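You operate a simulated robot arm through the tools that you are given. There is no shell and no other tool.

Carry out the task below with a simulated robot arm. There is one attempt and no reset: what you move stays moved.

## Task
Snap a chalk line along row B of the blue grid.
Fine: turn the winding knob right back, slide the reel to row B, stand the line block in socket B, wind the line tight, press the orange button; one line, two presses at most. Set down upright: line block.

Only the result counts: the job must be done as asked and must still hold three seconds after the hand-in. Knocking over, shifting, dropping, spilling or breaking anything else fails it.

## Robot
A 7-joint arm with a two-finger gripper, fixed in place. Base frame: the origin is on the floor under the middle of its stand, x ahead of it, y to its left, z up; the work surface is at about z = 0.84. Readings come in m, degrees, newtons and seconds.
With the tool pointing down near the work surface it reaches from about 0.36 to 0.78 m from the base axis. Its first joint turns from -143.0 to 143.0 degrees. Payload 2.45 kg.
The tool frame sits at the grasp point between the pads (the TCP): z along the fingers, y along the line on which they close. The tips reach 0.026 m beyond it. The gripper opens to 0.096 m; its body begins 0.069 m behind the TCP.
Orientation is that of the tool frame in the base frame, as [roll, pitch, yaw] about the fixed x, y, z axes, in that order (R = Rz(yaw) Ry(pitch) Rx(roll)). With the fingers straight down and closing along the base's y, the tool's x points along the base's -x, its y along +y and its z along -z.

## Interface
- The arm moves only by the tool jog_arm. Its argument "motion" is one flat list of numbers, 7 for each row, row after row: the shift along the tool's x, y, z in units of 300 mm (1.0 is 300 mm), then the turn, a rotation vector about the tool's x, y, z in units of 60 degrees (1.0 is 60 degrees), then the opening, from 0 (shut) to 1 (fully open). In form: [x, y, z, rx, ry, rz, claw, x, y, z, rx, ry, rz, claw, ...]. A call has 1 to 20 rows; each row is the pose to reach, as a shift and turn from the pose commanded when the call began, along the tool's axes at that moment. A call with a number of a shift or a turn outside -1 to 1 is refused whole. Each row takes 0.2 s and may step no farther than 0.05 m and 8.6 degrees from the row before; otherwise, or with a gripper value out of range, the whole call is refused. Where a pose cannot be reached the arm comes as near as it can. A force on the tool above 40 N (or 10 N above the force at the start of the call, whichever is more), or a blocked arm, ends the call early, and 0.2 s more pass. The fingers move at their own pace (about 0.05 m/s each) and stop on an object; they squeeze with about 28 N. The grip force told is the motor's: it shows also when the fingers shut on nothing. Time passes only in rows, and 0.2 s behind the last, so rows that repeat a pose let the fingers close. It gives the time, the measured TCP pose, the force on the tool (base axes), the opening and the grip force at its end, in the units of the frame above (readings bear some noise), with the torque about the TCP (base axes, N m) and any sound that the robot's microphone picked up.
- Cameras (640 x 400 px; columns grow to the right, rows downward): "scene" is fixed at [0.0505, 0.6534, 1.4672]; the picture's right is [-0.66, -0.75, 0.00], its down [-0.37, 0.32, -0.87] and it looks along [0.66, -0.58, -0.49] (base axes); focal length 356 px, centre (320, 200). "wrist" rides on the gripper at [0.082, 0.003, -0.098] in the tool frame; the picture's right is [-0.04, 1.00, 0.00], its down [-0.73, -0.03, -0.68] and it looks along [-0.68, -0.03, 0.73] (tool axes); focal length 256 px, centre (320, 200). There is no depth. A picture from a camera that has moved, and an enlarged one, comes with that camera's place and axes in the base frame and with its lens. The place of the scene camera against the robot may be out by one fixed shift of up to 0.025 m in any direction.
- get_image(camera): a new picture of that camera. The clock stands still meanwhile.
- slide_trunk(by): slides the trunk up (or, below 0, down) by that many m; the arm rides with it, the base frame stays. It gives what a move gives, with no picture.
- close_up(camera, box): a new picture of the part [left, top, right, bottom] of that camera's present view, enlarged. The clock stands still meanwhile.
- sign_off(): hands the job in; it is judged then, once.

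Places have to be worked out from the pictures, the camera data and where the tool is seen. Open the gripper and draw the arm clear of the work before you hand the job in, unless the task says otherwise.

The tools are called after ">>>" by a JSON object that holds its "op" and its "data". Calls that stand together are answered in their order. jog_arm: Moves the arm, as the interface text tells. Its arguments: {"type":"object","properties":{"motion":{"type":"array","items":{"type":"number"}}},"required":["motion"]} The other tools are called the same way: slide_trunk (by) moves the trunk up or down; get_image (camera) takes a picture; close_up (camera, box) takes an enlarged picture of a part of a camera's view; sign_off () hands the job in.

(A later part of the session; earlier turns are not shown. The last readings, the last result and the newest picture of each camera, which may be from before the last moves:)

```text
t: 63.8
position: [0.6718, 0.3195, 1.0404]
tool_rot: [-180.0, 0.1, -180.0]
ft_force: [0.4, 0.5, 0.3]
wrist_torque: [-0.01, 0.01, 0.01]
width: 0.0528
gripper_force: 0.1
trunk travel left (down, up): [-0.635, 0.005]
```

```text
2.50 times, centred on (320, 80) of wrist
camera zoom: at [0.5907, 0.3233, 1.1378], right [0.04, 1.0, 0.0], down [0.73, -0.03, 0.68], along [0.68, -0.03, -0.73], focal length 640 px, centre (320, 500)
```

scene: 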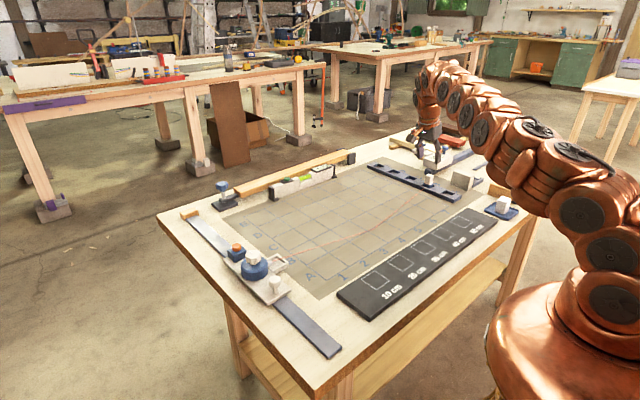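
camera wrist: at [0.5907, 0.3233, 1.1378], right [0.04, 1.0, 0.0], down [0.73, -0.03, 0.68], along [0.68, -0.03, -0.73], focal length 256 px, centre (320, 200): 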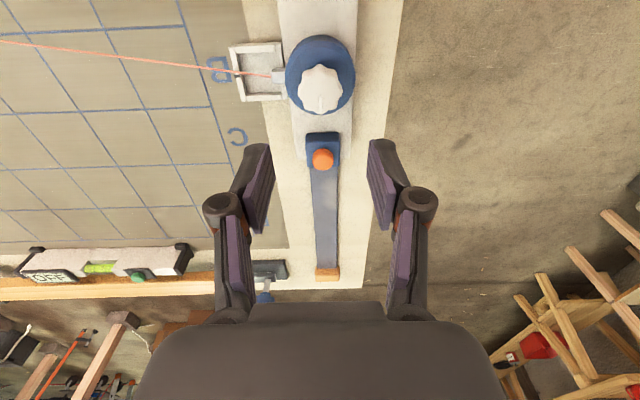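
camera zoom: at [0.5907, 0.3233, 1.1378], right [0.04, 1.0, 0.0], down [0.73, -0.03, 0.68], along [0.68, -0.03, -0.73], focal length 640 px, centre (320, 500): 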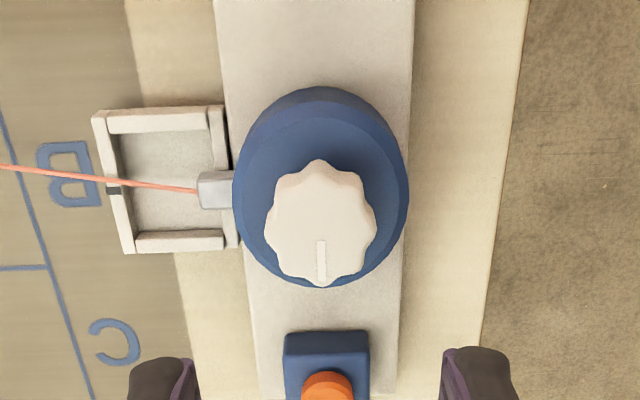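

The reel's line exit (x≈0.671) and the letter B (x≈0.672) line up, and the knob mark still points at +x. I continue turning the hand counter-clockwise to about yaw -64.

>>> {"op": "jog_arm", "data": {"motion": [0, 0, 0, 0, 0, -0.14, 0.55, 0, 0, 0, 0, 0, -0.28, 0.55, 0, 0, 0, 0, 0, -0.42, 0.55, 0, 0, 0, 0, 0, -0.56, 0.55, 0, 0, 0, 0, 0, -0.7, 0.55, 0, 0, 0, 0, 0, -0.84, 0.55, 0, 0, 0, 0, 0, -0.98, 0.55]}}

>>> {"op": "jog_arm", "data": {"motion": [0, 0, 0, 0, 0, -0.14, 0.55, 0, 0, 0, 0, 0, -0.28, 0.55, 0, 0, 0, 0, 0, -0.42, 0.55, 0, 0, 0, 0, 0, -0.56, 0.55, 0, 0, 0, 0, 0, -0.7, 0.55, 0, 0, 0, 0, 0, -0.84, 0.55, 0, 0, 0, 0, 0, -0.98, 0.55]}}

>>> {"op": "get_image", "data": {"camera": "wrist"}}

```text
t: 65.4
position: [0.6724, 0.3211, 1.0381]
tool_rot: [-179.9, -0.1, -121.2]
ft_force: [0.0, 0.3, -0.4]
wrist_torque: [-0.01, -0.04, 0.02]
width: 0.053
gripper_force: 0.1
trunk travel left (down, up): [-0.635, 0.005]
```

```text
t: 67.0
position: [0.6714, 0.321, 1.04]
tool_rot: [180.0, 0.0, -62.3]
ft_force: [0.6, 0.2, 0.4]
wrist_torque: [0.0, -0.03, 0.06]
width: 0.0529
gripper_force: 0.0
trunk travel left (down, up): [-0.635, 0.005]
```

```text
taken
camera wrist: at [0.7072, 0.2467, 1.1374], right [-0.9, -0.43, 0.0], down [-0.31, 0.66, 0.68], along [-0.29, 0.61, -0.73], focal length 256 px, centre (320, 200)
```

wrist: 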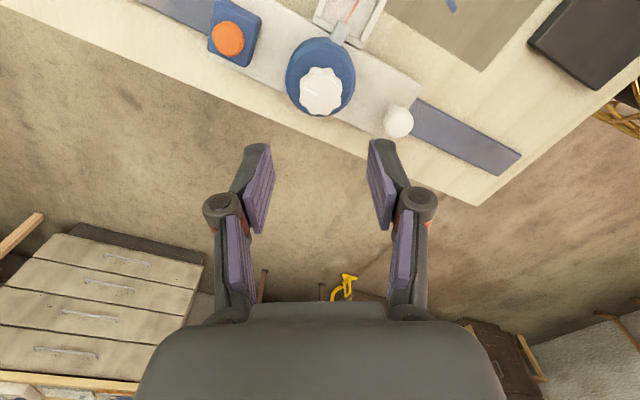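

The knob is at (0.672, 0.319) beneath the tool. I go down around it and close.

>>> {"op": "jog_arm", "data": {"motion": [0.004, 0.0022, 0.13, 0, 0, 0, 0.6, 0.004, 0.0022, 0.26, 0, 0, 0, 0.6, 0.004, 0.0022, 0.388, 0, 0, 0, 0.6, 0.004, 0.0022, 0.388, 0, 0, 0, 0.6]}}

>>> {"op": "close_up", "data": {"camera": "wrist", "box": [200, 40, 440, 230]}}

```text
t: 68.0
position: [0.6687, 0.3199, 0.9235]
tool_rot: [-180.0, 0.0, -62.4]
ft_force: [0.3, 0.0, 0.8]
wrist_torque: [-0.02, -0.02, -0.02]
width: 0.0576
gripper_force: 0.0
trunk travel left (down, up): [-0.635, 0.005]
```

```text
2.11 times, centred on (320, 135) of wrist
camera zoom: at [0.7053, 0.2458, 1.0211], right [-0.9, -0.43, 0.0], down [-0.31, 0.66, 0.68], along [-0.29, 0.61, -0.73], focal length 539 px, centre (320, 337)
```

zoom: 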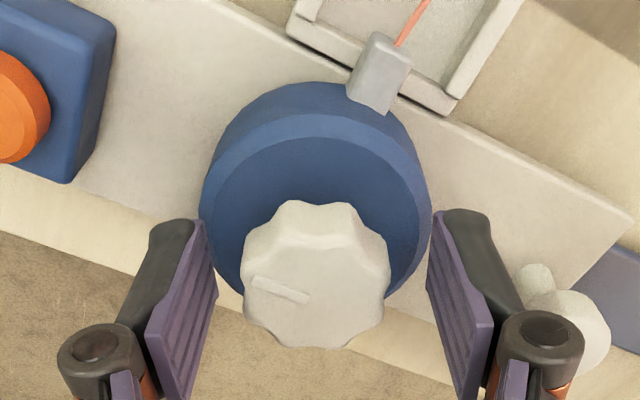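

The fingers straddle the knob, near centred. I close and begin winding clockwise, watching the torque.

>>> {"op": "jog_arm", "data": {"motion": [0, 0, 0, 0, 0, 0, 0, 0, 0, 0, 0, 0, 0, 0, 0, 0, 0, 0, 0, 0, 0, 0, 0, 0, 0, 0, 0, 0]}}

>>> {"op": "jog_arm", "data": {"motion": [0, 0, 0, 0, 0, 0.13, 0, 0, 0, 0, 0, 0, 0.26, 0, 0, 0, 0, 0, 0, 0.39, 0, 0, 0, 0, 0, 0, 0.52, 0]}}

>>> {"op": "get_image", "data": {"camera": "scene"}}

```text
t: 69.0
position: [0.6707, 0.3189, 0.9237]
tool_rot: [-179.9, 0.0, -62.4]
ft_force: [0.6, 1.0, 0.6]
wrist_torque: [0.08, -0.05, 0.0]
width: 0.0348
gripper_force: 45.2
trunk travel left (down, up): [-0.635, 0.005]
```

```text
t: 70.0
position: [0.671, 0.3193, 0.9224]
tool_rot: [180.0, -0.1, -93.8]
ft_force: [-1.2, -2.1, 2.3]
wrist_torque: [0.14, 0.26, 0.01]
width: 0.0349
gripper_force: 45.1
trunk travel left (down, up): [-0.635, 0.005]
```

```text
taken
```

scene: 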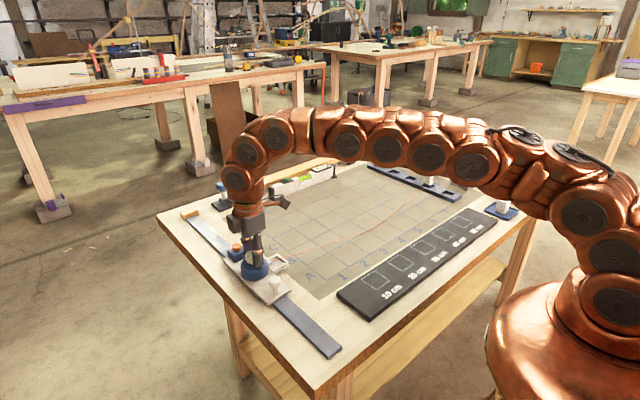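

No resistance yet and side loads stay small. I keep winding clockwise.

>>> {"op": "jog_arm", "data": {"motion": [0, 0, 0, 0, 0, 0.13, 0, 0, 0, 0, 0, 0, 0.26, 0, 0, 0, 0, 0, 0, 0.39, 0, 0, 0, 0, 0, 0, 0.52, 0, 0, 0, 0, 0, 0, 0.65, 0]}}

>>> {"op": "close_up", "data": {"camera": "scene", "box": [220, 150, 480, 320]}}

```text
t: 71.2
position: [0.6718, 0.3184, 0.922]
tool_rot: [-180.0, 0.0, -132.7]
ft_force: [-2.0, 5.5, 8.0]
wrist_torque: [0.03, 0.02, 0.02]
width: 0.0346
gripper_force: 44.9
trunk travel left (down, up): [-0.635, 0.005]
```

```text
2.35 times, centred on (350, 235) of scene
camera zoom: at [0.0505, 0.6534, 1.4672], right [-0.66, -0.75, 0.0], down [-0.37, 0.32, -0.87], along [0.66, -0.58, -0.49], focal length 839 px, centre (249, 118)
```

zoom: 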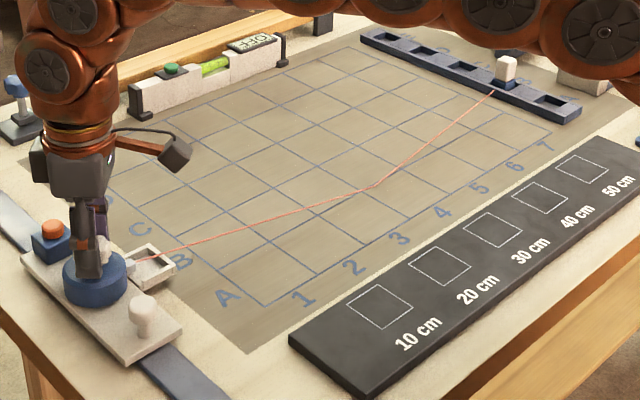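

The scene shows the line still sagging at mid-span. I continue winding clockwise.

>>> {"op": "jog_arm", "data": {"motion": [0, 0, 0, 0, 0, 0.13, 0, 0, 0, 0, 0, 0, 0.26, 0, 0, 0, 0, 0, 0, 0.39, 0, 0, 0, 0, 0, 0, 0.52, 0, 0, 0, 0, 0, 0, 0.65, 0]}}

>>> {"op": "close_up", "data": {"camera": "scene", "box": [220, 150, 480, 320]}}

>>> {"op": "get_image", "data": {"camera": "wrist"}}

```text
t: 72.4
position: [0.6705, 0.3203, 0.9242]
tool_rot: [-180.0, 0.1, -171.7]
ft_force: [-2.7, 11.1, 7.0]
wrist_torque: [0.32, -0.29, 0.03]
width: 0.0349
gripper_force: 45.2
trunk travel left (down, up): [-0.635, 0.005]
```

```text
2.35 times, centred on (350, 235) of scene
camera zoom: at [0.0505, 0.6534, 1.4672], right [-0.66, -0.75, 0.0], down [-0.37, 0.32, -0.87], along [0.66, -0.58, -0.49], focal length 839 px, centre (249, 118)
```

zoom: 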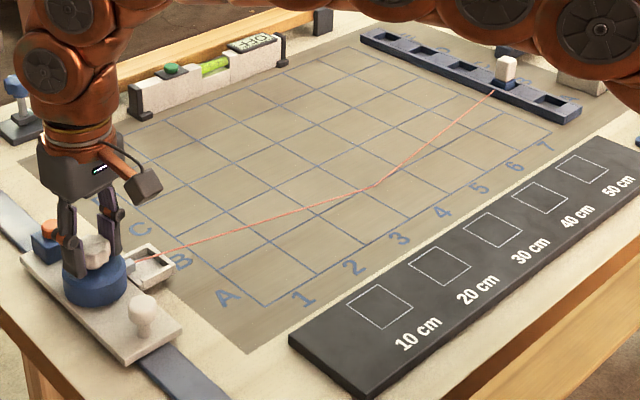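

```text
taken
camera wrist: at [0.5904, 0.3116, 1.0214], right [-0.11, 0.99, 0.0], down [0.73, 0.08, 0.68], along [0.68, 0.07, -0.73], focal length 256 px, centre (320, 200)
```

wrist: 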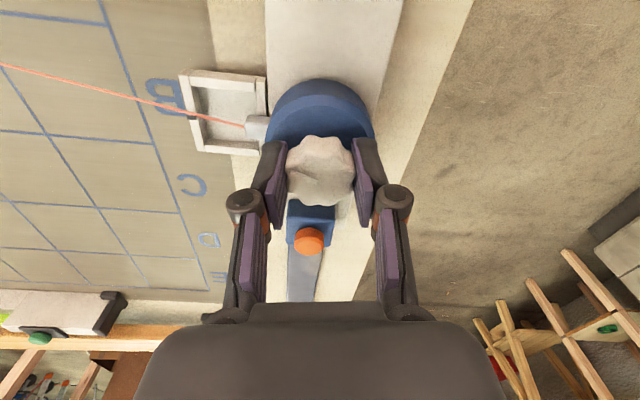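

>>> {"op": "close_up", "data": {"camera": "wrist", "box": [220, 60, 420, 230]}}

```text
2.35 times, centred on (320, 145) of wrist
camera zoom: at [0.5904, 0.3116, 1.0214], right [-0.11, 0.99, 0.0], down [0.73, 0.08, 0.68], along [0.68, 0.07, -0.73], focal length 602 px, centre (320, 329)
```

zoom: 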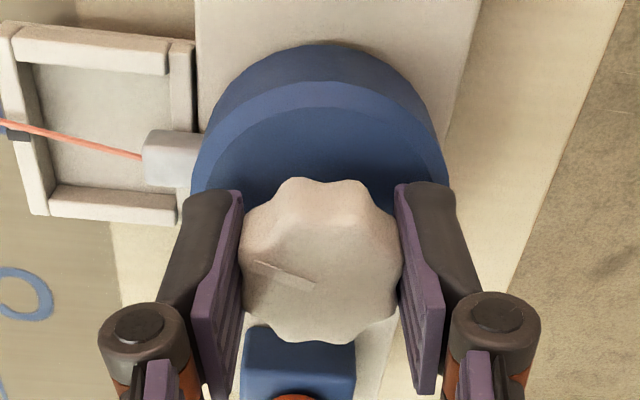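

The knob follows (109° so far, mark now pointing to -y). I relax and re-grip to relieve the side load, then go on winding.

>>> {"op": "jog_arm", "data": {"motion": [0, 0, -0.004, 0, 0, 0, 0.45, 0, 0, -0.004, 0, 0, 0, 0.45, 0, 0, -0.004, 0, 0, 0, 0, 0, 0, -0.004, 0, 0, 0, 0, 0, 0, -0.004, 0, 0, 0, 0]}}

>>> {"op": "jog_arm", "data": {"motion": [0, 0, 0, 0, 0, 0.13, 0, 0, 0, 0, 0, 0, 0.26, 0, 0, 0, 0, 0, 0, 0.39, 0, 0, 0, 0, 0, 0, 0.52, 0, 0, 0, 0, 0, 0, 0.65, 0]}}

>>> {"op": "close_up", "data": {"camera": "scene", "box": [220, 150, 480, 320]}}

```text
t: 73.6
position: [0.6715, 0.3206, 0.9255]
tool_rot: [-180.0, -0.1, -171.5]
ft_force: [-1.4, 8.2, -0.3]
wrist_torque: [0.19, 0.06, -0.01]
width: 0.0348
gripper_force: 44.8
trunk travel left (down, up): [-0.635, 0.005]
```

```text
t: 74.8
position: [0.6718, 0.3198, 0.9233]
tool_rot: [180.0, 0.1, 149.3]
ft_force: [0.2, 11.5, 4.1]
wrist_torque: [0.22, -0.4, 0.02]
width: 0.0349
gripper_force: 44.8
trunk travel left (down, up): [-0.635, 0.005]
```

```text
2.35 times, centred on (350, 235) of scene
camera zoom: at [0.0505, 0.6534, 1.4672], right [-0.66, -0.75, 0.0], down [-0.37, 0.32, -0.87], along [0.66, -0.58, -0.49], focal length 839 px, centre (249, 118)
```

zoom: 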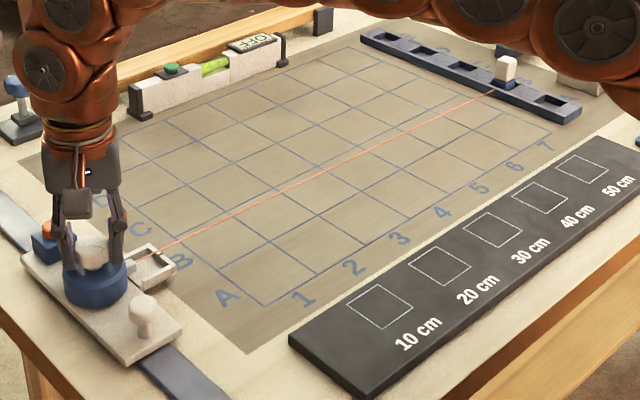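

The line has now become straight after 148°. I go on in smaller steps to feel for real tension.

>>> {"op": "jog_arm", "data": {"motion": [0, 0, 0, 0, 0, 0.1, 0, 0, 0, 0, 0, 0, 0.2, 0, 0, 0, 0, 0, 0, 0.2, 0]}}

>>> {"op": "close_up", "data": {"camera": "wrist", "box": [220, 60, 420, 230]}}

>>> {"op": "close_up", "data": {"camera": "scene", "box": [220, 150, 480, 320]}}

```text
t: 75.6
position: [0.6715, 0.3192, 0.9229]
tool_rot: [179.9, 0.1, 137.3]
ft_force: [0.8, 14.7, 12.5]
wrist_torque: [0.37, 0.04, 0.01]
width: 0.0347
gripper_force: 44.4
trunk travel left (down, up): [-0.635, 0.005]
```

```text
2.35 times, centred on (320, 145) of wrist
camera zoom: at [0.6135, 0.3776, 1.0225], right [0.71, 0.71, 0.0], down [0.52, -0.52, 0.68], along [0.48, -0.48, -0.73], focal length 602 px, centre (320, 329)
```

zoom: 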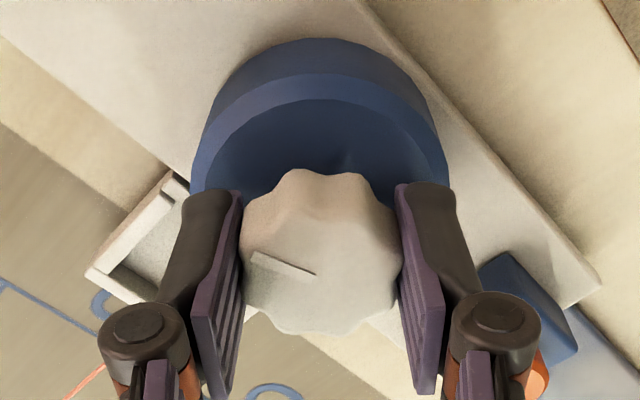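

```text
2.35 times, centred on (350, 235) of scene
camera zoom: at [0.0505, 0.6534, 1.4672], right [-0.66, -0.75, 0.0], down [-0.37, 0.32, -0.87], along [0.66, -0.58, -0.49], focal length 839 px, centre (249, 118)
```

zoom: 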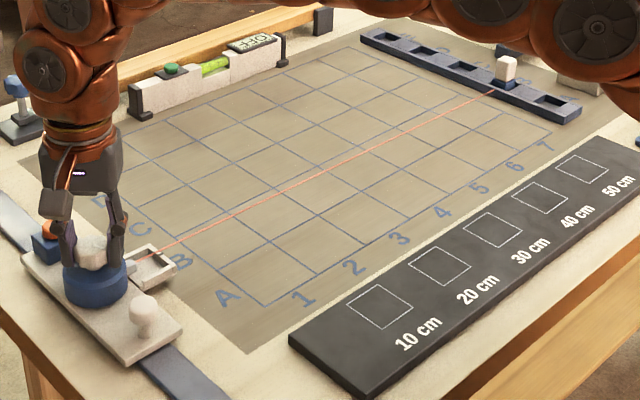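

Nearly straight at 160°; the torque is still ~0. I relieve the grip once more and continue carefully.

>>> {"op": "jog_arm", "data": {"motion": [0, 0, -0.004, 0, 0, 0, 0.45, 0, 0, -0.004, 0, 0, 0, 0.45, 0, 0, -0.004, 0, 0, 0, 0, 0, 0, -0.004, 0, 0, 0, 0, 0, 0, -0.004, 0, 0, 0, 0]}}

>>> {"op": "jog_arm", "data": {"motion": [0, 0, 0, 0, 0, 0.1, 0, 0, 0, 0, 0, 0, 0.2, 0, 0, 0, 0, 0, 0, 0.3, 0, 0, 0, 0, 0, 0, 0.3, 0]}}

>>> {"op": "close_up", "data": {"camera": "wrist", "box": [220, 60, 420, 230]}}

>>> {"op": "close_up", "data": {"camera": "scene", "box": [220, 150, 480, 320]}}

```text
t: 76.8
position: [0.6718, 0.3179, 0.9236]
tool_rot: [-180.0, -0.1, 137.4]
ft_force: [-1.0, -2.5, -3.0]
wrist_torque: [-0.11, 0.03, 0.04]
width: 0.0347
gripper_force: 44.7
trunk travel left (down, up): [-0.635, 0.005]
```

```text
t: 77.8
position: [0.673, 0.3175, 0.9231]
tool_rot: [-180.0, 0.0, 119.4]
ft_force: [-1.7, -9.9, -12.8]
wrist_torque: [-0.15, 0.11, 0.02]
width: 0.0348
gripper_force: 45.6
trunk travel left (down, up): [-0.635, 0.005]
```

```text
2.35 times, centred on (320, 145) of wrist
camera zoom: at [0.6359, 0.3911, 1.0222], right [0.89, 0.45, 0.0], down [0.33, -0.65, 0.68], along [0.31, -0.61, -0.73], focal length 602 px, centre (320, 329)
```

zoom: 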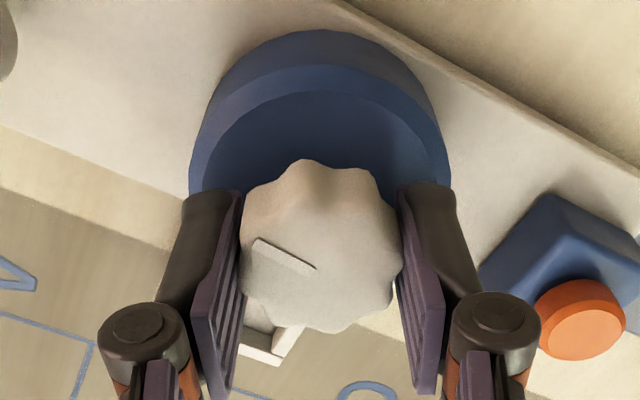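

```text
2.35 times, centred on (350, 235) of scene
camera zoom: at [0.0505, 0.6534, 1.4672], right [-0.66, -0.75, 0.0], down [-0.37, 0.32, -0.87], along [0.66, -0.58, -0.49], focal length 839 px, centre (249, 118)
```

zoom: 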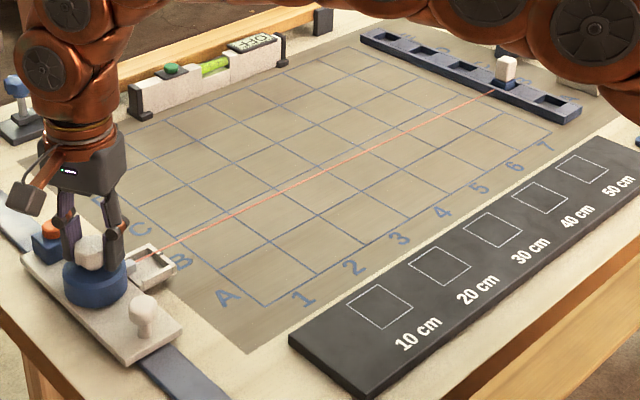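

No tension torque yet (≈178° wound). I continue clockwise in moderate steps.

>>> {"op": "jog_arm", "data": {"motion": [0, 0, 0, 0, 0, 0.1, 0, 0, 0, 0, 0, 0, 0.2, 0, 0, 0, 0, 0, 0, 0.3, 0, 0, 0, 0, 0, 0, 0.4, 0, 0, 0, 0, 0, 0, 0.4, 0]}}

>>> {"op": "close_up", "data": {"camera": "scene", "box": [220, 150, 480, 320]}}

```text
t: 79.0
position: [0.6725, 0.3171, 0.9244]
tool_rot: [-179.9, 0.2, 95.3]
ft_force: [-4.0, -11.0, -19.9]
wrist_torque: [-0.42, 0.14, -0.02]
width: 0.0347
gripper_force: 44.8
trunk travel left (down, up): [-0.635, 0.005]
```

```text
2.35 times, centred on (350, 235) of scene
camera zoom: at [0.0505, 0.6534, 1.4672], right [-0.66, -0.75, 0.0], down [-0.37, 0.32, -0.87], along [0.66, -0.58, -0.49], focal length 839 px, centre (249, 118)
```

zoom: 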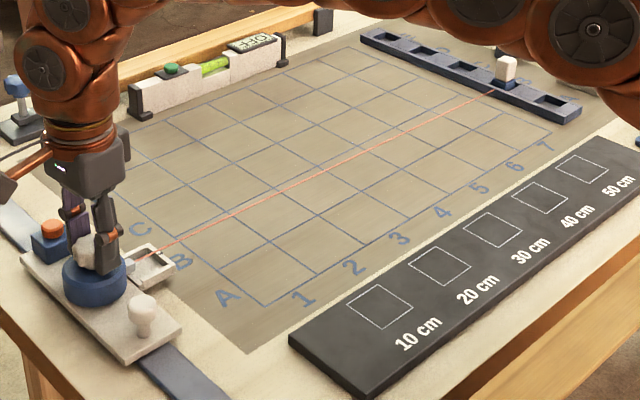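

>>> {"op": "close_up", "data": {"camera": "wrist", "box": [220, 60, 420, 230]}}

>>> {"op": "close_up", "data": {"camera": "scene", "box": [270, 180, 430, 270]}}

```text
2.35 times, centred on (320, 145) of wrist
camera zoom: at [0.6688, 0.3995, 1.0222], right [1.0, 0.05, 0.0], down [0.04, -0.73, 0.68], along [0.03, -0.68, -0.73], focal length 602 px, centre (320, 329)
```

zoom: 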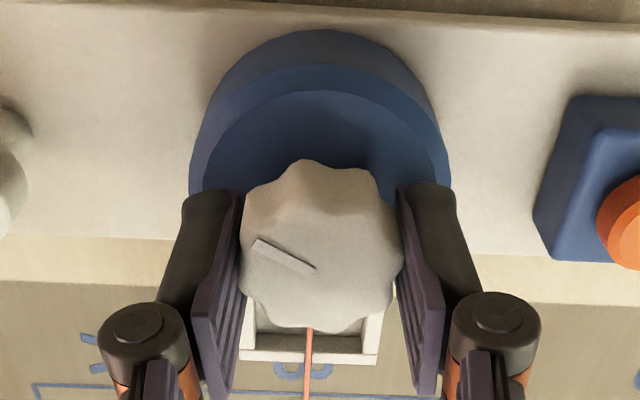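

```text
4.00 times, centred on (350, 225) of scene
camera zoom: at [0.0505, 0.6534, 1.4672], right [-0.66, -0.75, 0.0], down [-0.37, 0.32, -0.87], along [0.66, -0.58, -0.49], focal length 1426 px, centre (200, 100)
```

zoom: 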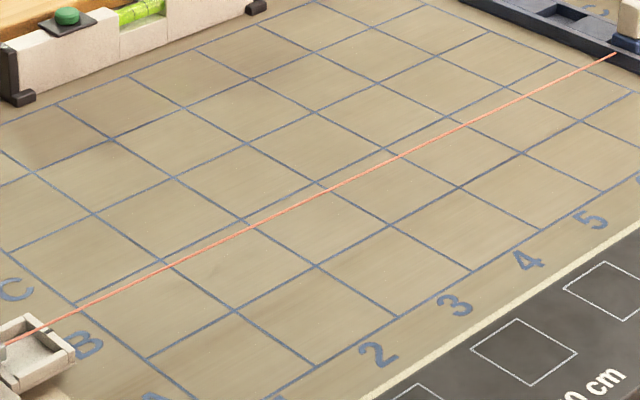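

The line is dead straight, but the knob still turns without torque. I re-seat the grip and keep winding until it resists.

>>> {"op": "jog_arm", "data": {"motion": [0, 0, 0.004, 0, 0, 0, 0.45, 0, 0, 0.004, 0, 0, 0, 0.45, 0, 0, 0.004, 0, 0, 0, 0, 0, 0, 0.004, 0, 0, 0, 0, 0, 0, 0.004, 0, 0, 0, 0]}}

>>> {"op": "jog_arm", "data": {"motion": [0, 0, 0, 0, 0, 0.1, 0, 0, 0, 0, 0, 0, 0.2, 0, 0, 0, 0, 0, 0, 0.3, 0, 0, 0, 0, 0, 0, 0.4, 0, 0, 0, 0, 0, 0, 0.4, 0]}}

>>> {"op": "close_up", "data": {"camera": "wrist", "box": [220, 60, 420, 230]}}

```text
t: 80.2
position: [0.6721, 0.3195, 0.9236]
tool_rot: [179.9, 0.0, 95.4]
ft_force: [-2.0, 4.1, 6.7]
wrist_torque: [0.14, 0.05, -0.04]
width: 0.0352
gripper_force: 44.5
trunk travel left (down, up): [-0.635, 0.005]
```

```text
t: 81.4
position: [0.6709, 0.3193, 0.9235]
tool_rot: [180.0, 0.0, 71.3]
ft_force: [-1.6, 3.2, 13.9]
wrist_torque: [-0.11, 0.06, 0.0]
width: 0.0351
gripper_force: 44.6
trunk travel left (down, up): [-0.635, 0.005]
```

```text
2.35 times, centred on (320, 145) of wrist
camera zoom: at [0.7018, 0.3958, 1.0229], right [0.93, -0.36, 0.0], down [-0.26, -0.69, 0.68], along [-0.24, -0.63, -0.73], focal length 602 px, centre (320, 329)
```

zoom: 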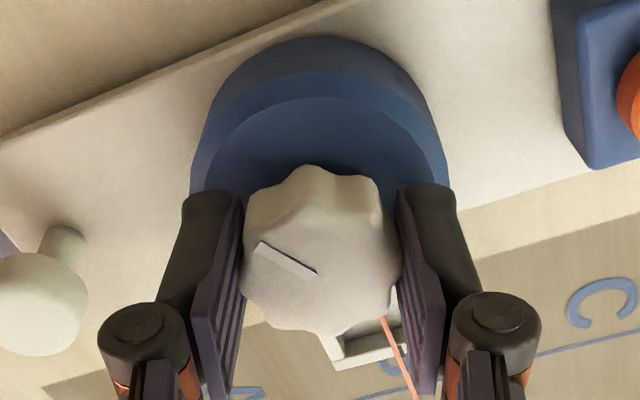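

Still free at 226° (mark bearing agrees). I keep turning clockwise.

>>> {"op": "jog_arm", "data": {"motion": [0, 0, 0, 0, 0, 0.12, 0, 0, 0, 0, 0, 0, 0.24, 0, 0, 0, 0, 0, 0, 0.36, 0, 0, 0, 0, 0, 0, 0.48, 0, 0, 0, 0, 0, 0, 0.48, 0]}}

>>> {"op": "close_up", "data": {"camera": "wrist", "box": [220, 60, 420, 230]}}

```text
t: 82.6
position: [0.6716, 0.3191, 0.9245]
tool_rot: [180.0, 0.0, 42.5]
ft_force: [-3.1, 0.9, 13.9]
wrist_torque: [-0.05, -0.03, 0.5]
width: 0.0351
gripper_force: 44.6
trunk travel left (down, up): [-0.635, 0.005]
```

```text
2.35 times, centred on (320, 145) of wrist
camera zoom: at [0.7344, 0.3725, 1.022], right [0.65, -0.76, 0.0], down [-0.56, -0.47, 0.68], along [-0.52, -0.44, -0.73], focal length 602 px, centre (320, 329)
```

zoom: 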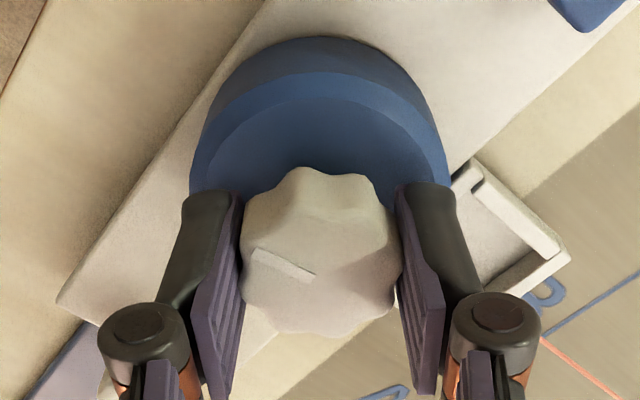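

A torque of +0.5 N m now opposes the winding at about 246°: the line is coming tight (or the stop). I re-grip and push a little more to confirm it is fully tight.

>>> {"op": "jog_arm", "data": {"motion": [0, 0, 0, 0, 0, 0, 0.45, 0, 0, 0, 0, 0, 0, 0.45]}}

>>> {"op": "close_up", "data": {"camera": "wrist", "box": [220, 60, 420, 230]}}

>>> {"op": "close_up", "data": {"camera": "scene", "box": [220, 150, 480, 320]}}

```text
t: 83.2
position: [0.6719, 0.3197, 0.9224]
tool_rot: [180.0, 0.0, 42.5]
ft_force: [0.1, -0.5, -0.4]
wrist_torque: [0.01, 0.02, 0.0]
width: 0.0431
gripper_force: 0.1
trunk travel left (down, up): [-0.635, 0.005]
```

```text
2.35 times, centred on (320, 145) of wrist
camera zoom: at [0.7351, 0.3727, 1.0215], right [0.65, -0.76, 0.0], down [-0.56, -0.47, 0.68], along [-0.52, -0.44, -0.73], focal length 602 px, centre (320, 329)
```

zoom: 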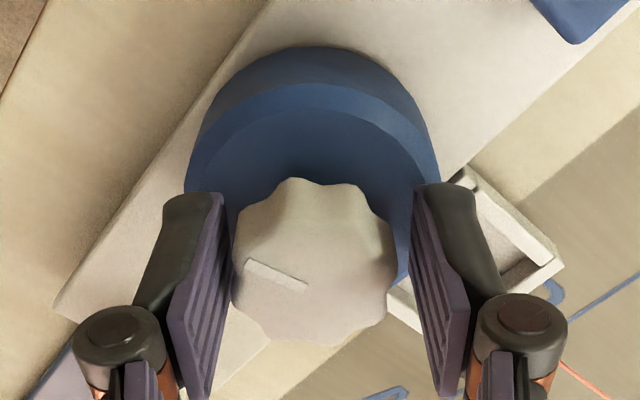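

```text
2.35 times, centred on (350, 235) of scene
camera zoom: at [0.0505, 0.6534, 1.4672], right [-0.66, -0.75, 0.0], down [-0.37, 0.32, -0.87], along [0.66, -0.58, -0.49], focal length 839 px, centre (249, 118)
```

zoom: 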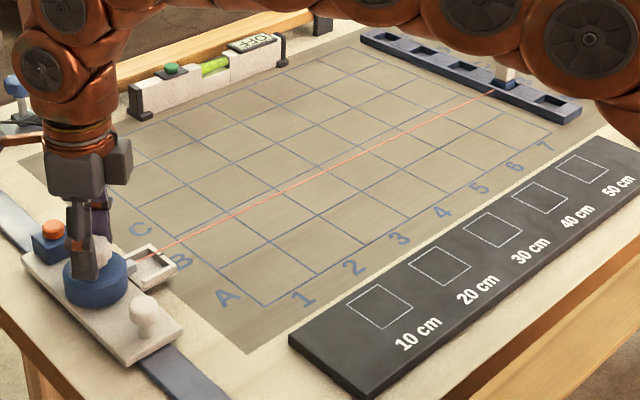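

The knob held its place when released. I re-grip and push once more to make sure it is against tension.

>>> {"op": "jog_arm", "data": {"motion": [0, 0, 0, 0, 0, 0, 0, 0, 0, 0, 0, 0, 0, 0, 0, 0, 0, 0, 0, 0, 0]}}

>>> {"op": "jog_arm", "data": {"motion": [0, 0, 0, 0, 0, 0.1, 0, 0, 0, 0, 0, 0, 0.2, 0, 0, 0, 0, 0, 0, 0.2, 0]}}

>>> {"op": "close_up", "data": {"camera": "wrist", "box": [220, 60, 420, 230]}}

```text
t: 84.0
position: [0.6708, 0.3188, 0.9237]
tool_rot: [-179.9, 0.0, 42.6]
ft_force: [-2.8, 3.9, 0.1]
wrist_torque: [0.08, 0.13, 0.0]
width: 0.0347
gripper_force: 45.2
trunk travel left (down, up): [-0.635, 0.005]
```

```text
t: 84.8
position: [0.6712, 0.3202, 0.9244]
tool_rot: [179.9, 0.1, 30.6]
ft_force: [-3.0, 4.6, -2.3]
wrist_torque: [0.07, 0.48, 0.6]
width: 0.0345
gripper_force: 44.8
trunk travel left (down, up): [-0.635, 0.005]
```

```text
2.35 times, centred on (320, 145) of wrist
camera zoom: at [0.7449, 0.3587, 1.0217], right [0.47, -0.88, 0.0], down [-0.65, -0.35, 0.68], along [-0.6, -0.32, -0.73], focal length 602 px, centre (320, 329)
```

zoom: 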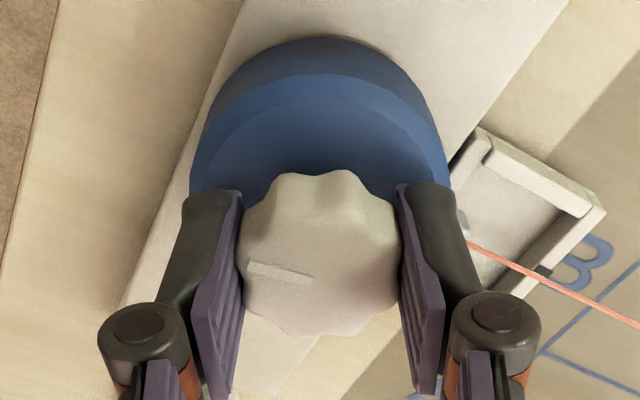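

The knob no longer follows (mark lagged, torque 0.6 N m): the line is wound tight. I release the knob and lift clear.

>>> {"op": "jog_arm", "data": {"motion": [0, 0, 0, 0, 0, 0, 0.5, 0, 0, 0, 0, 0, 0, 0.5, 0, 0, -0.1, 0, 0, 0, 0.5, 0, 0, -0.24, 0, 0, 0, 0.5, 0, 0, -0.38, 0, 0, 0, 0.5]}}

>>> {"op": "jog_arm", "data": {"motion": [0, 0, 0, 0, 0, -0.14, 0.3, 0, 0, 0, 0, 0, -0.28, 0.1, 0, 0, 0, 0, 0, -0.42, 0, 0, 0, 0, 0, 0, -0.56, 0, 0, 0, 0, 0, 0, -0.7, 0, 0, 0, 0, 0, 0, -0.84, 0, 0, 0, 0, 0, 0, -0.98, 0]}}

>>> {"op": "jog_arm", "data": {"motion": [0, 0, 0, 0, 0, -0.14, 0, 0, 0, 0, 0, 0, -0.28, 0, 0, 0, 0, 0, 0, -0.42, 0, 0, 0, 0, 0, 0, -0.56, 0, 0, 0, 0, 0, 0, -0.7, 0, 0, 0, 0, 0, 0, -0.84, 0, 0, 0, 0, 0, 0, -0.98, 0]}}

>>> {"op": "get_image", "data": {"camera": "wrist"}}

>>> {"op": "close_up", "data": {"camera": "scene", "box": [220, 130, 480, 320]}}

```text
t: 86.0
position: [0.6721, 0.3175, 1.0398]
tool_rot: [179.9, -0.1, 30.6]
ft_force: [-0.4, 0.6, -0.2]
wrist_torque: [-0.01, -0.02, 0.0]
width: 0.0479
gripper_force: 0.1
trunk travel left (down, up): [-0.635, 0.005]
```

```text
t: 87.6
position: [0.6715, 0.3198, 1.0376]
tool_rot: [-179.9, -0.1, 89.6]
ft_force: [-0.7, -0.7, -0.3]
wrist_torque: [0.0, 0.02, 0.02]
width: 0.0
gripper_force: 27.2
trunk travel left (down, up): [-0.635, 0.005]
```

```text
t: 89.2
position: [0.6727, 0.3186, 1.0382]
tool_rot: [180.0, 0.0, 148.3]
ft_force: [0.3, -0.1, -0.1]
wrist_torque: [0.03, 0.02, -0.01]
width: 0.0
gripper_force: 28.3
trunk travel left (down, up): [-0.635, 0.005]
```

```text
taken
camera wrist: at [0.6059, 0.3648, 1.1363], right [0.56, 0.83, 0.0], down [0.61, -0.41, 0.68], along [0.56, -0.38, -0.73], focal length 256 px, centre (320, 200)
```

wrist: 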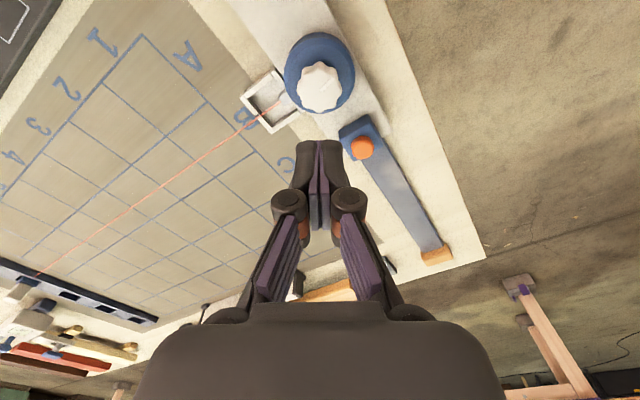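

```text
2.11 times, centred on (350, 225) of scene
camera zoom: at [0.0505, 0.6534, 1.4672], right [-0.66, -0.75, 0.0], down [-0.37, 0.32, -0.87], along [0.66, -0.58, -0.49], focal length 750 px, centre (257, 147)
```

zoom: 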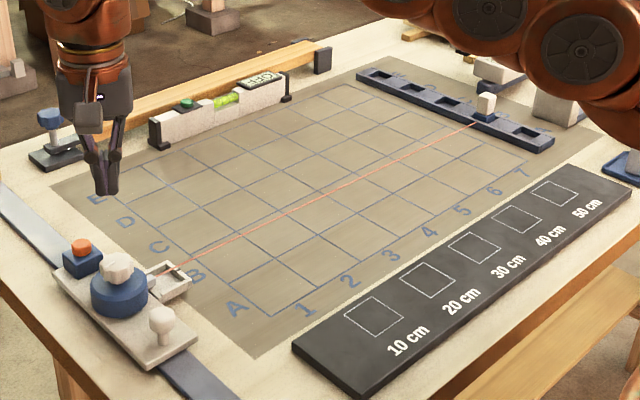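

The line is straight from reel to block, which stands upright. I zoom in to double-check the tension and the knob before pressing.

>>> {"op": "close_up", "data": {"camera": "wrist", "box": [0, 20, 400, 300]}}

>>> {"op": "close_up", "data": {"camera": "scene", "box": [225, 230, 325, 310]}}

```text
1.43 times, centred on (200, 160) of wrist
camera zoom: at [0.6059, 0.3648, 1.1363], right [0.56, 0.83, 0.0], down [0.61, -0.41, 0.68], along [0.56, -0.38, -0.73], focal length 366 px, centre (491, 257)
```

zoom: 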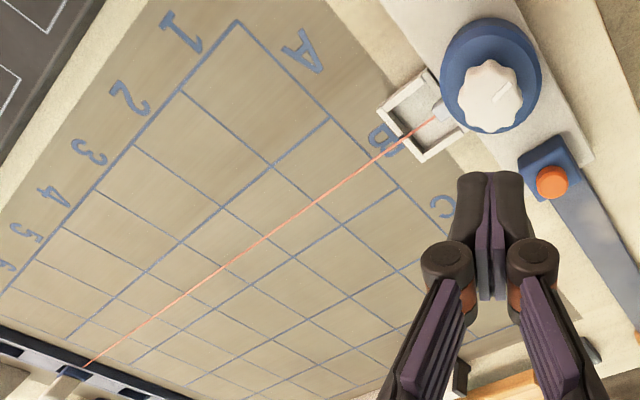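

```text
5.00 times, centred on (275, 270) of scene
camera zoom: at [0.0505, 0.6534, 1.4672], right [-0.66, -0.75, 0.0], down [-0.37, 0.32, -0.87], along [0.66, -0.58, -0.49], focal length 1782 px, centre (545, -150)
```

zoom: 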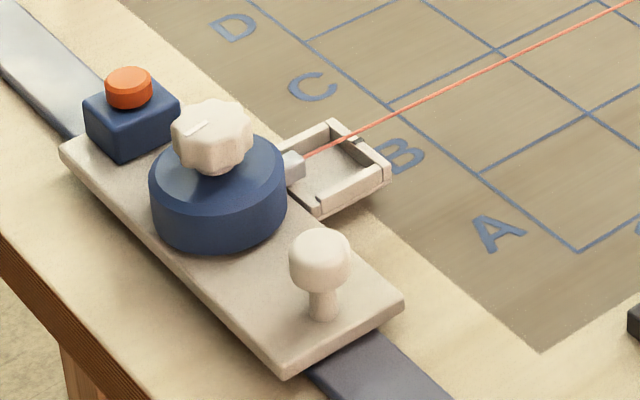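

The knob mark now points roughly to +y, line tight. I finish turning to yaw 180 and look at the knob and button from above.

>>> {"op": "jog_arm", "data": {"motion": [0, 0, 0, 0, 0, -0.13, 0, 0, 0, 0, 0, 0, -0.26, 0, 0, 0, 0, 0, 0, -0.39, 0, 0, 0, 0, 0, 0, -0.527, 0]}}

>>> {"op": "close_up", "data": {"camera": "wrist", "box": [200, 0, 440, 180]}}

```text
t: 90.2
position: [0.6727, 0.3206, 1.0377]
tool_rot: [180.0, 0.1, -180.0]
ft_force: [-0.3, 0.3, 0.6]
wrist_torque: [0.01, -0.03, -0.01]
width: 0.0
gripper_force: 28.0
trunk travel left (down, up): [-0.635, 0.005]
```

```text
2.22 times, centred on (320, 90) of wrist
camera zoom: at [0.5909, 0.3235, 1.1364], right [0.04, 1.0, 0.0], down [0.73, -0.03, 0.68], along [0.68, -0.03, -0.73], focal length 569 px, centre (320, 444)
```

zoom: 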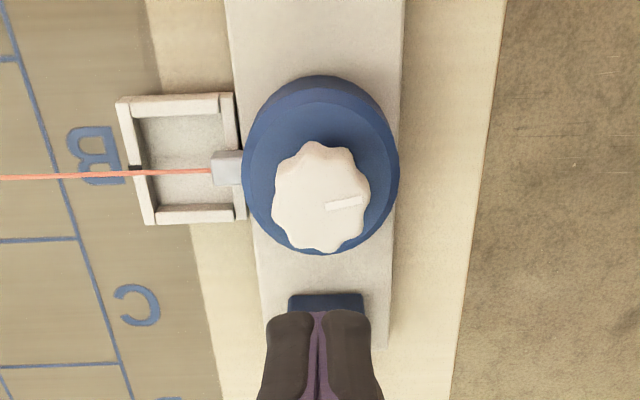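

The mark reads about 259° wound, and the line is taut along row B. The button top is near (0.758, 0.3195, 0.888), beyond vertical reach, so I approach with the closed fingers tilted 20° outward, stopping above it.

>>> {"op": "jog_arm", "data": {"motion": [-0.073, -0.001, 0.03, 0, -0.084, 0, 0, -0.146, -0.002, 0.08, 0, -0.167, 0, 0, -0.219, -0.003, 0.14, 0, -0.25, 0, 0, -0.291, -0.0033, 0.2, 0, -0.333, 0, 0]}}

>>> {"op": "get_image", "data": {"camera": "wrist"}}

>>> {"op": "close_up", "data": {"camera": "scene", "box": [190, 180, 330, 300]}}

```text
t: 91.2
position: [0.7578, 0.3177, 0.976]
tool_rot: [-179.9, 20.0, 179.8]
ft_force: [0.3, 0.6, -0.8]
wrist_torque: [-0.01, 0.03, 0.01]
width: 0.0
gripper_force: 28.2
trunk travel left (down, up): [-0.635, 0.005]
```

```text
taken
camera wrist: at [0.6491, 0.3207, 1.041], right [0.04, 1.0, 0.01], down [0.46, -0.03, 0.89], along [0.89, -0.03, -0.46], focal length 256 px, centre (320, 200)
```

wrist: 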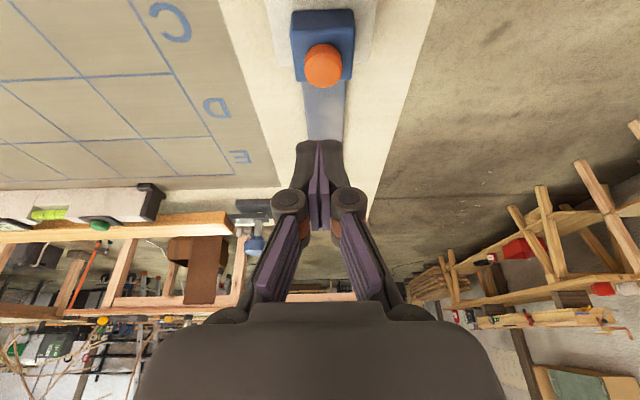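

```text
3.33 times, centred on (260, 240) of scene
camera zoom: at [0.0505, 0.6534, 1.4672], right [-0.66, -0.75, 0.0], down [-0.37, 0.32, -0.87], along [0.66, -0.58, -0.49], focal length 1188 px, centre (520, 67)
```

zoom: 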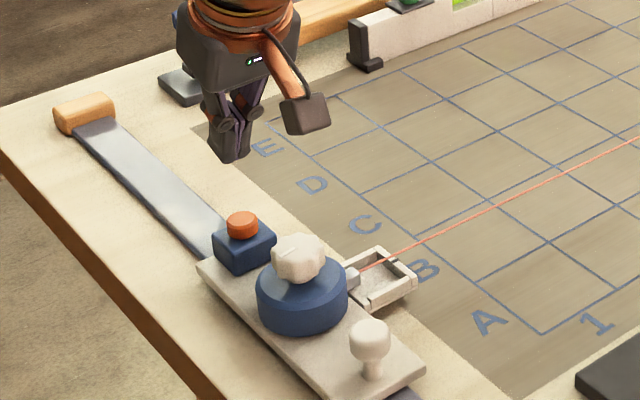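

The button top is near (0.759, 0.320, 0.891). I lower to just above it, correcting 2 mm in x and y.

>>> {"op": "jog_arm", "data": {"motion": [0.017, 0.0067, 0.053, 0, 0, 0, 0, 0.034, 0.0067, 0.106, 0, 0, 0, 0, 0.0508, 0.0067, 0.159, 0, 0, 0, 0, 0.0508, 0.0067, 0.159, 0, 0, 0, 0]}}

>>> {"op": "get_image", "data": {"camera": "wrist"}}

>>> {"op": "close_up", "data": {"camera": "scene", "box": [200, 200, 320, 300]}}

```text
t: 92.2
position: [0.7634, 0.3182, 0.9293]
tool_rot: [179.9, 20.0, 179.8]
ft_force: [-0.5, 0.5, -0.1]
wrist_torque: [-0.02, 0.0, -0.01]
width: 0.0
gripper_force: 28.1
trunk travel left (down, up): [-0.635, 0.005]
```

```text
taken
camera wrist: at [0.6533, 0.3229, 0.994], right [0.04, 1.0, 0.01], down [0.46, -0.03, 0.89], along [0.89, -0.03, -0.46], focal length 256 px, centre (320, 200)
```

wrist: 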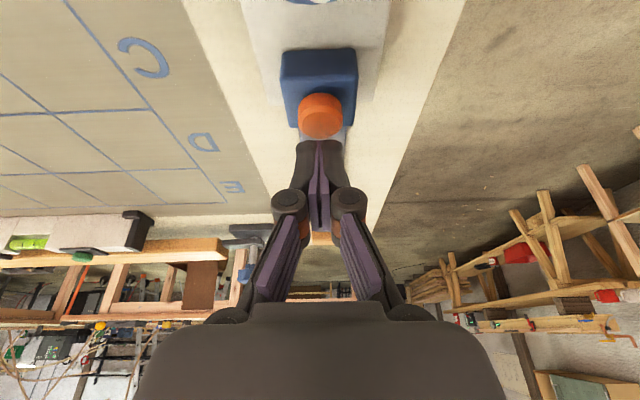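

```text
4.00 times, centred on (260, 250) of scene
camera zoom: at [0.0505, 0.6534, 1.4672], right [-0.66, -0.75, 0.0], down [-0.37, 0.32, -0.87], along [0.66, -0.58, -0.49], focal length 1426 px, centre (560, 0)
```

zoom: 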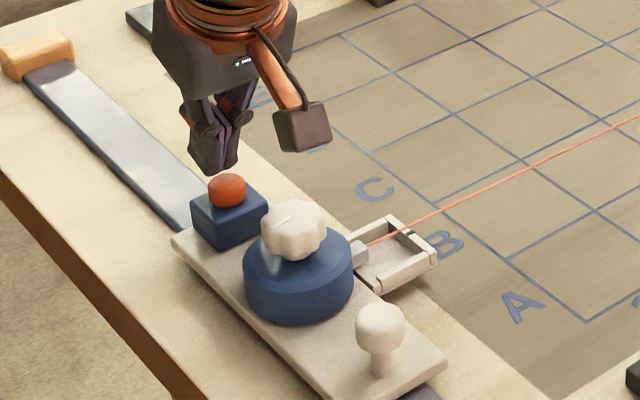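

The fingertip corner is right over the button centre, about 1 cm above. I press down gradually and watch the force and any sound.

>>> {"op": "jog_arm", "data": {"motion": [0.0057, 0, 0.0157, 0, 0, 0, 0, 0.0091, 0, 0.0251, 0, 0, 0, 0, 0.0125, 0, 0.0345, 0, 0, 0, 0, 0.0148, 0, 0.0407, 0, 0, 0, 0, 0.0171, 0, 0.047, 0, 0, 0, 0]}}

>>> {"op": "get_image", "data": {"camera": "wrist"}}

>>> {"op": "close_up", "data": {"camera": "scene", "box": [200, 150, 480, 320]}}

```text
t: 93.4
position: [0.7639, 0.3193, 0.9142]
tool_rot: [179.9, 20.2, 179.9]
ft_force: [1.2, -4.5, 17.0]
wrist_torque: [-0.11, 0.01, -0.01]
width: 0.006
gripper_force: 28.9
trunk travel left (down, up): [-0.635, 0.005]
heard: click
```

```text
taken
camera wrist: at [0.6532, 0.3235, 0.979], right [0.04, 1.0, 0.01], down [0.45, -0.03, 0.89], along [0.89, -0.03, -0.45], focal length 256 px, centre (320, 200)
```

wrist: 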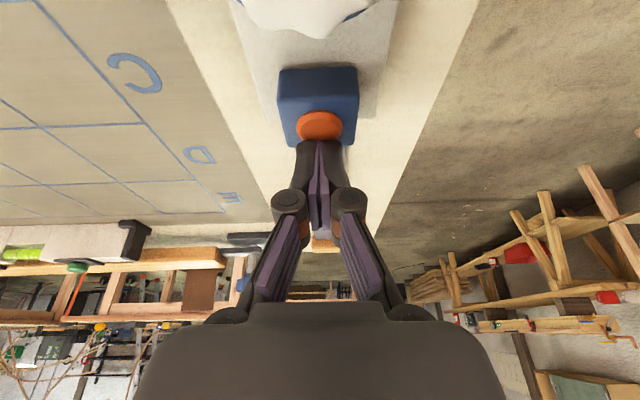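

```text
2.29 times, centred on (340, 235) of scene
camera zoom: at [0.0505, 0.6534, 1.4672], right [-0.66, -0.75, 0.0], down [-0.37, 0.32, -0.87], along [0.66, -0.58, -0.49], focal length 815 px, centre (274, 120)
```

zoom: 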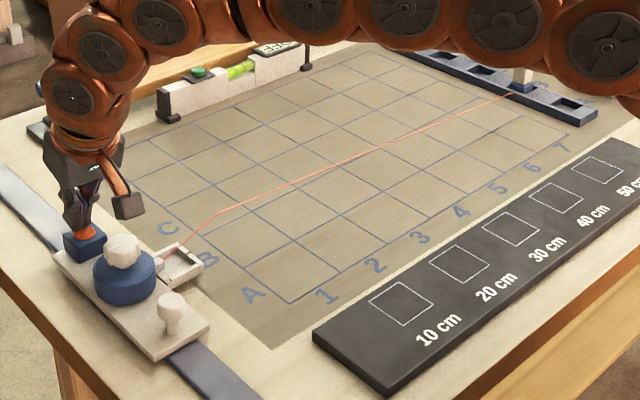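

A click was heard at 17 N and the line moved. I retract straight up and look at the result.

>>> {"op": "jog_arm", "data": {"motion": [-0.019, 0, -0.052, 0, 0, 0, 0, -0.038, 0, -0.105, 0, 0, 0, 0, -0.057, 0, -0.157, 0, 0, 0, 0, -0.1, 0, -0.3, 0, 0, 0, 0]}}

>>> {"op": "close_up", "data": {"camera": "scene", "box": [200, 150, 480, 320]}}

>>> {"op": "get_image", "data": {"camera": "wrist"}}

```text
t: 94.4
position: [0.7566, 0.3205, 1.0089]
tool_rot: [-180.0, 20.0, 179.7]
ft_force: [0.5, 0.4, -1.5]
wrist_torque: [0.01, 0.0, 0.0]
width: 0.0
gripper_force: 28.6
trunk travel left (down, up): [-0.635, 0.005]
```

```text
2.29 times, centred on (340, 235) of scene
camera zoom: at [0.0505, 0.6534, 1.4672], right [-0.66, -0.75, 0.0], down [-0.37, 0.32, -0.87], along [0.66, -0.58, -0.49], focal length 815 px, centre (274, 120)
```

zoom: 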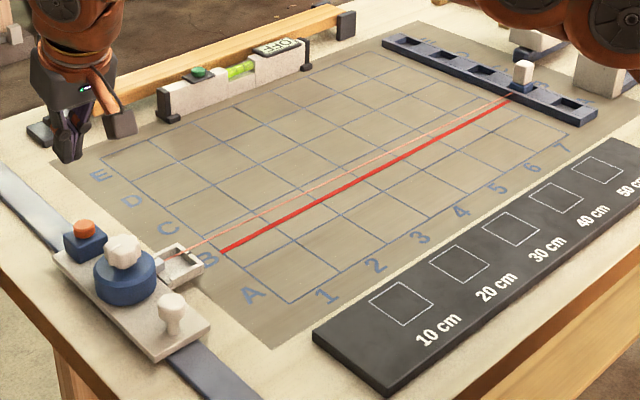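

```text
taken
camera wrist: at [0.647, 0.3261, 1.0737], right [0.04, 1.0, 0.01], down [0.46, -0.03, 0.89], along [0.89, -0.03, -0.46], focal length 256 px, centre (320, 200)
```

wrist: 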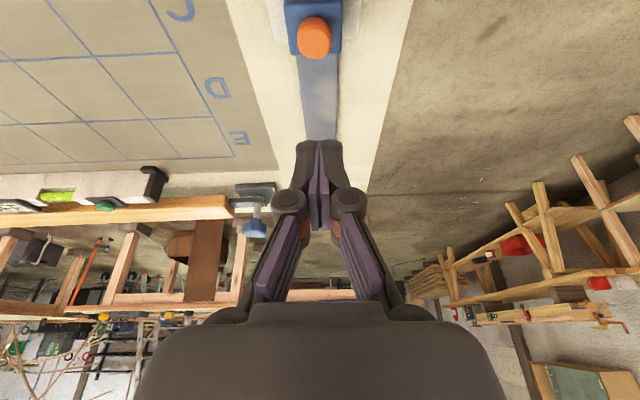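

A crisp red chalk line lies along row B after a single press, and the block still stands in socket B. I rise, open the gripper, and draw the arm clear of the work.

>>> {"op": "jog_arm", "data": {"motion": [-0.04, 0, -0.11, 0, 0, 0, 0, -0.08, 0, -0.22, 0, 0, 0, 0, -0.114, 0, -0.313, 0, 0.1, 0, 0.3, -0.04, 0, -0.36, 0, 0.2, 0, 0.6, 0.09, 0, -0.31, 0, 0.333, 0, 1, 0.22, 0, -0.26, 0, 0.333, 0, 1, 0.35, 0, -0.21, 0, 0.333, 0, 1, 0.48, 0, -0.16, 0, 0.333, 0, 1, 0.61, 0, -0.11, 0, 0.333, 0, 1, 0.74, 0, -0.06, 0, 0.333, 0, 1]}}

>>> {"op": "get_image", "data": {"camera": "scene"}}

>>> {"op": "get_image", "data": {"camera": "wrist"}}

```text
t: 96.6
position: [0.546, 0.3215, 0.9488]
tool_rot: [179.9, 0.0, 179.7]
ft_force: [-0.4, -0.2, -0.6]
wrist_torque: [0.0, 0.03, 0.07]
width: 0.0958
gripper_force: 0.1
out of reach, approached as far as the arm can: row 3, 4, 5
trunk travel left (down, up): [-0.635, 0.005]
```

```text
taken
```

scene: 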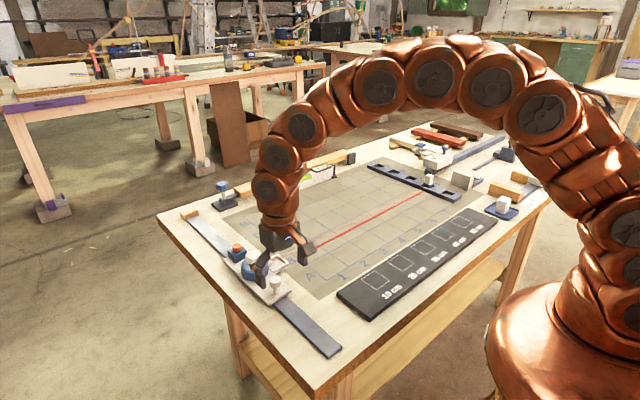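

```text
taken
camera wrist: at [0.4648, 0.3255, 1.0472], right [0.04, 1.0, 0.0], down [0.73, -0.03, 0.68], along [0.68, -0.03, -0.73], focal length 256 px, centre (320, 200)
```

wrist: 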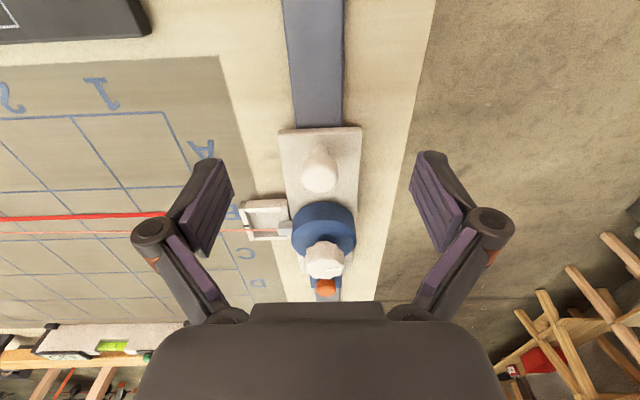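

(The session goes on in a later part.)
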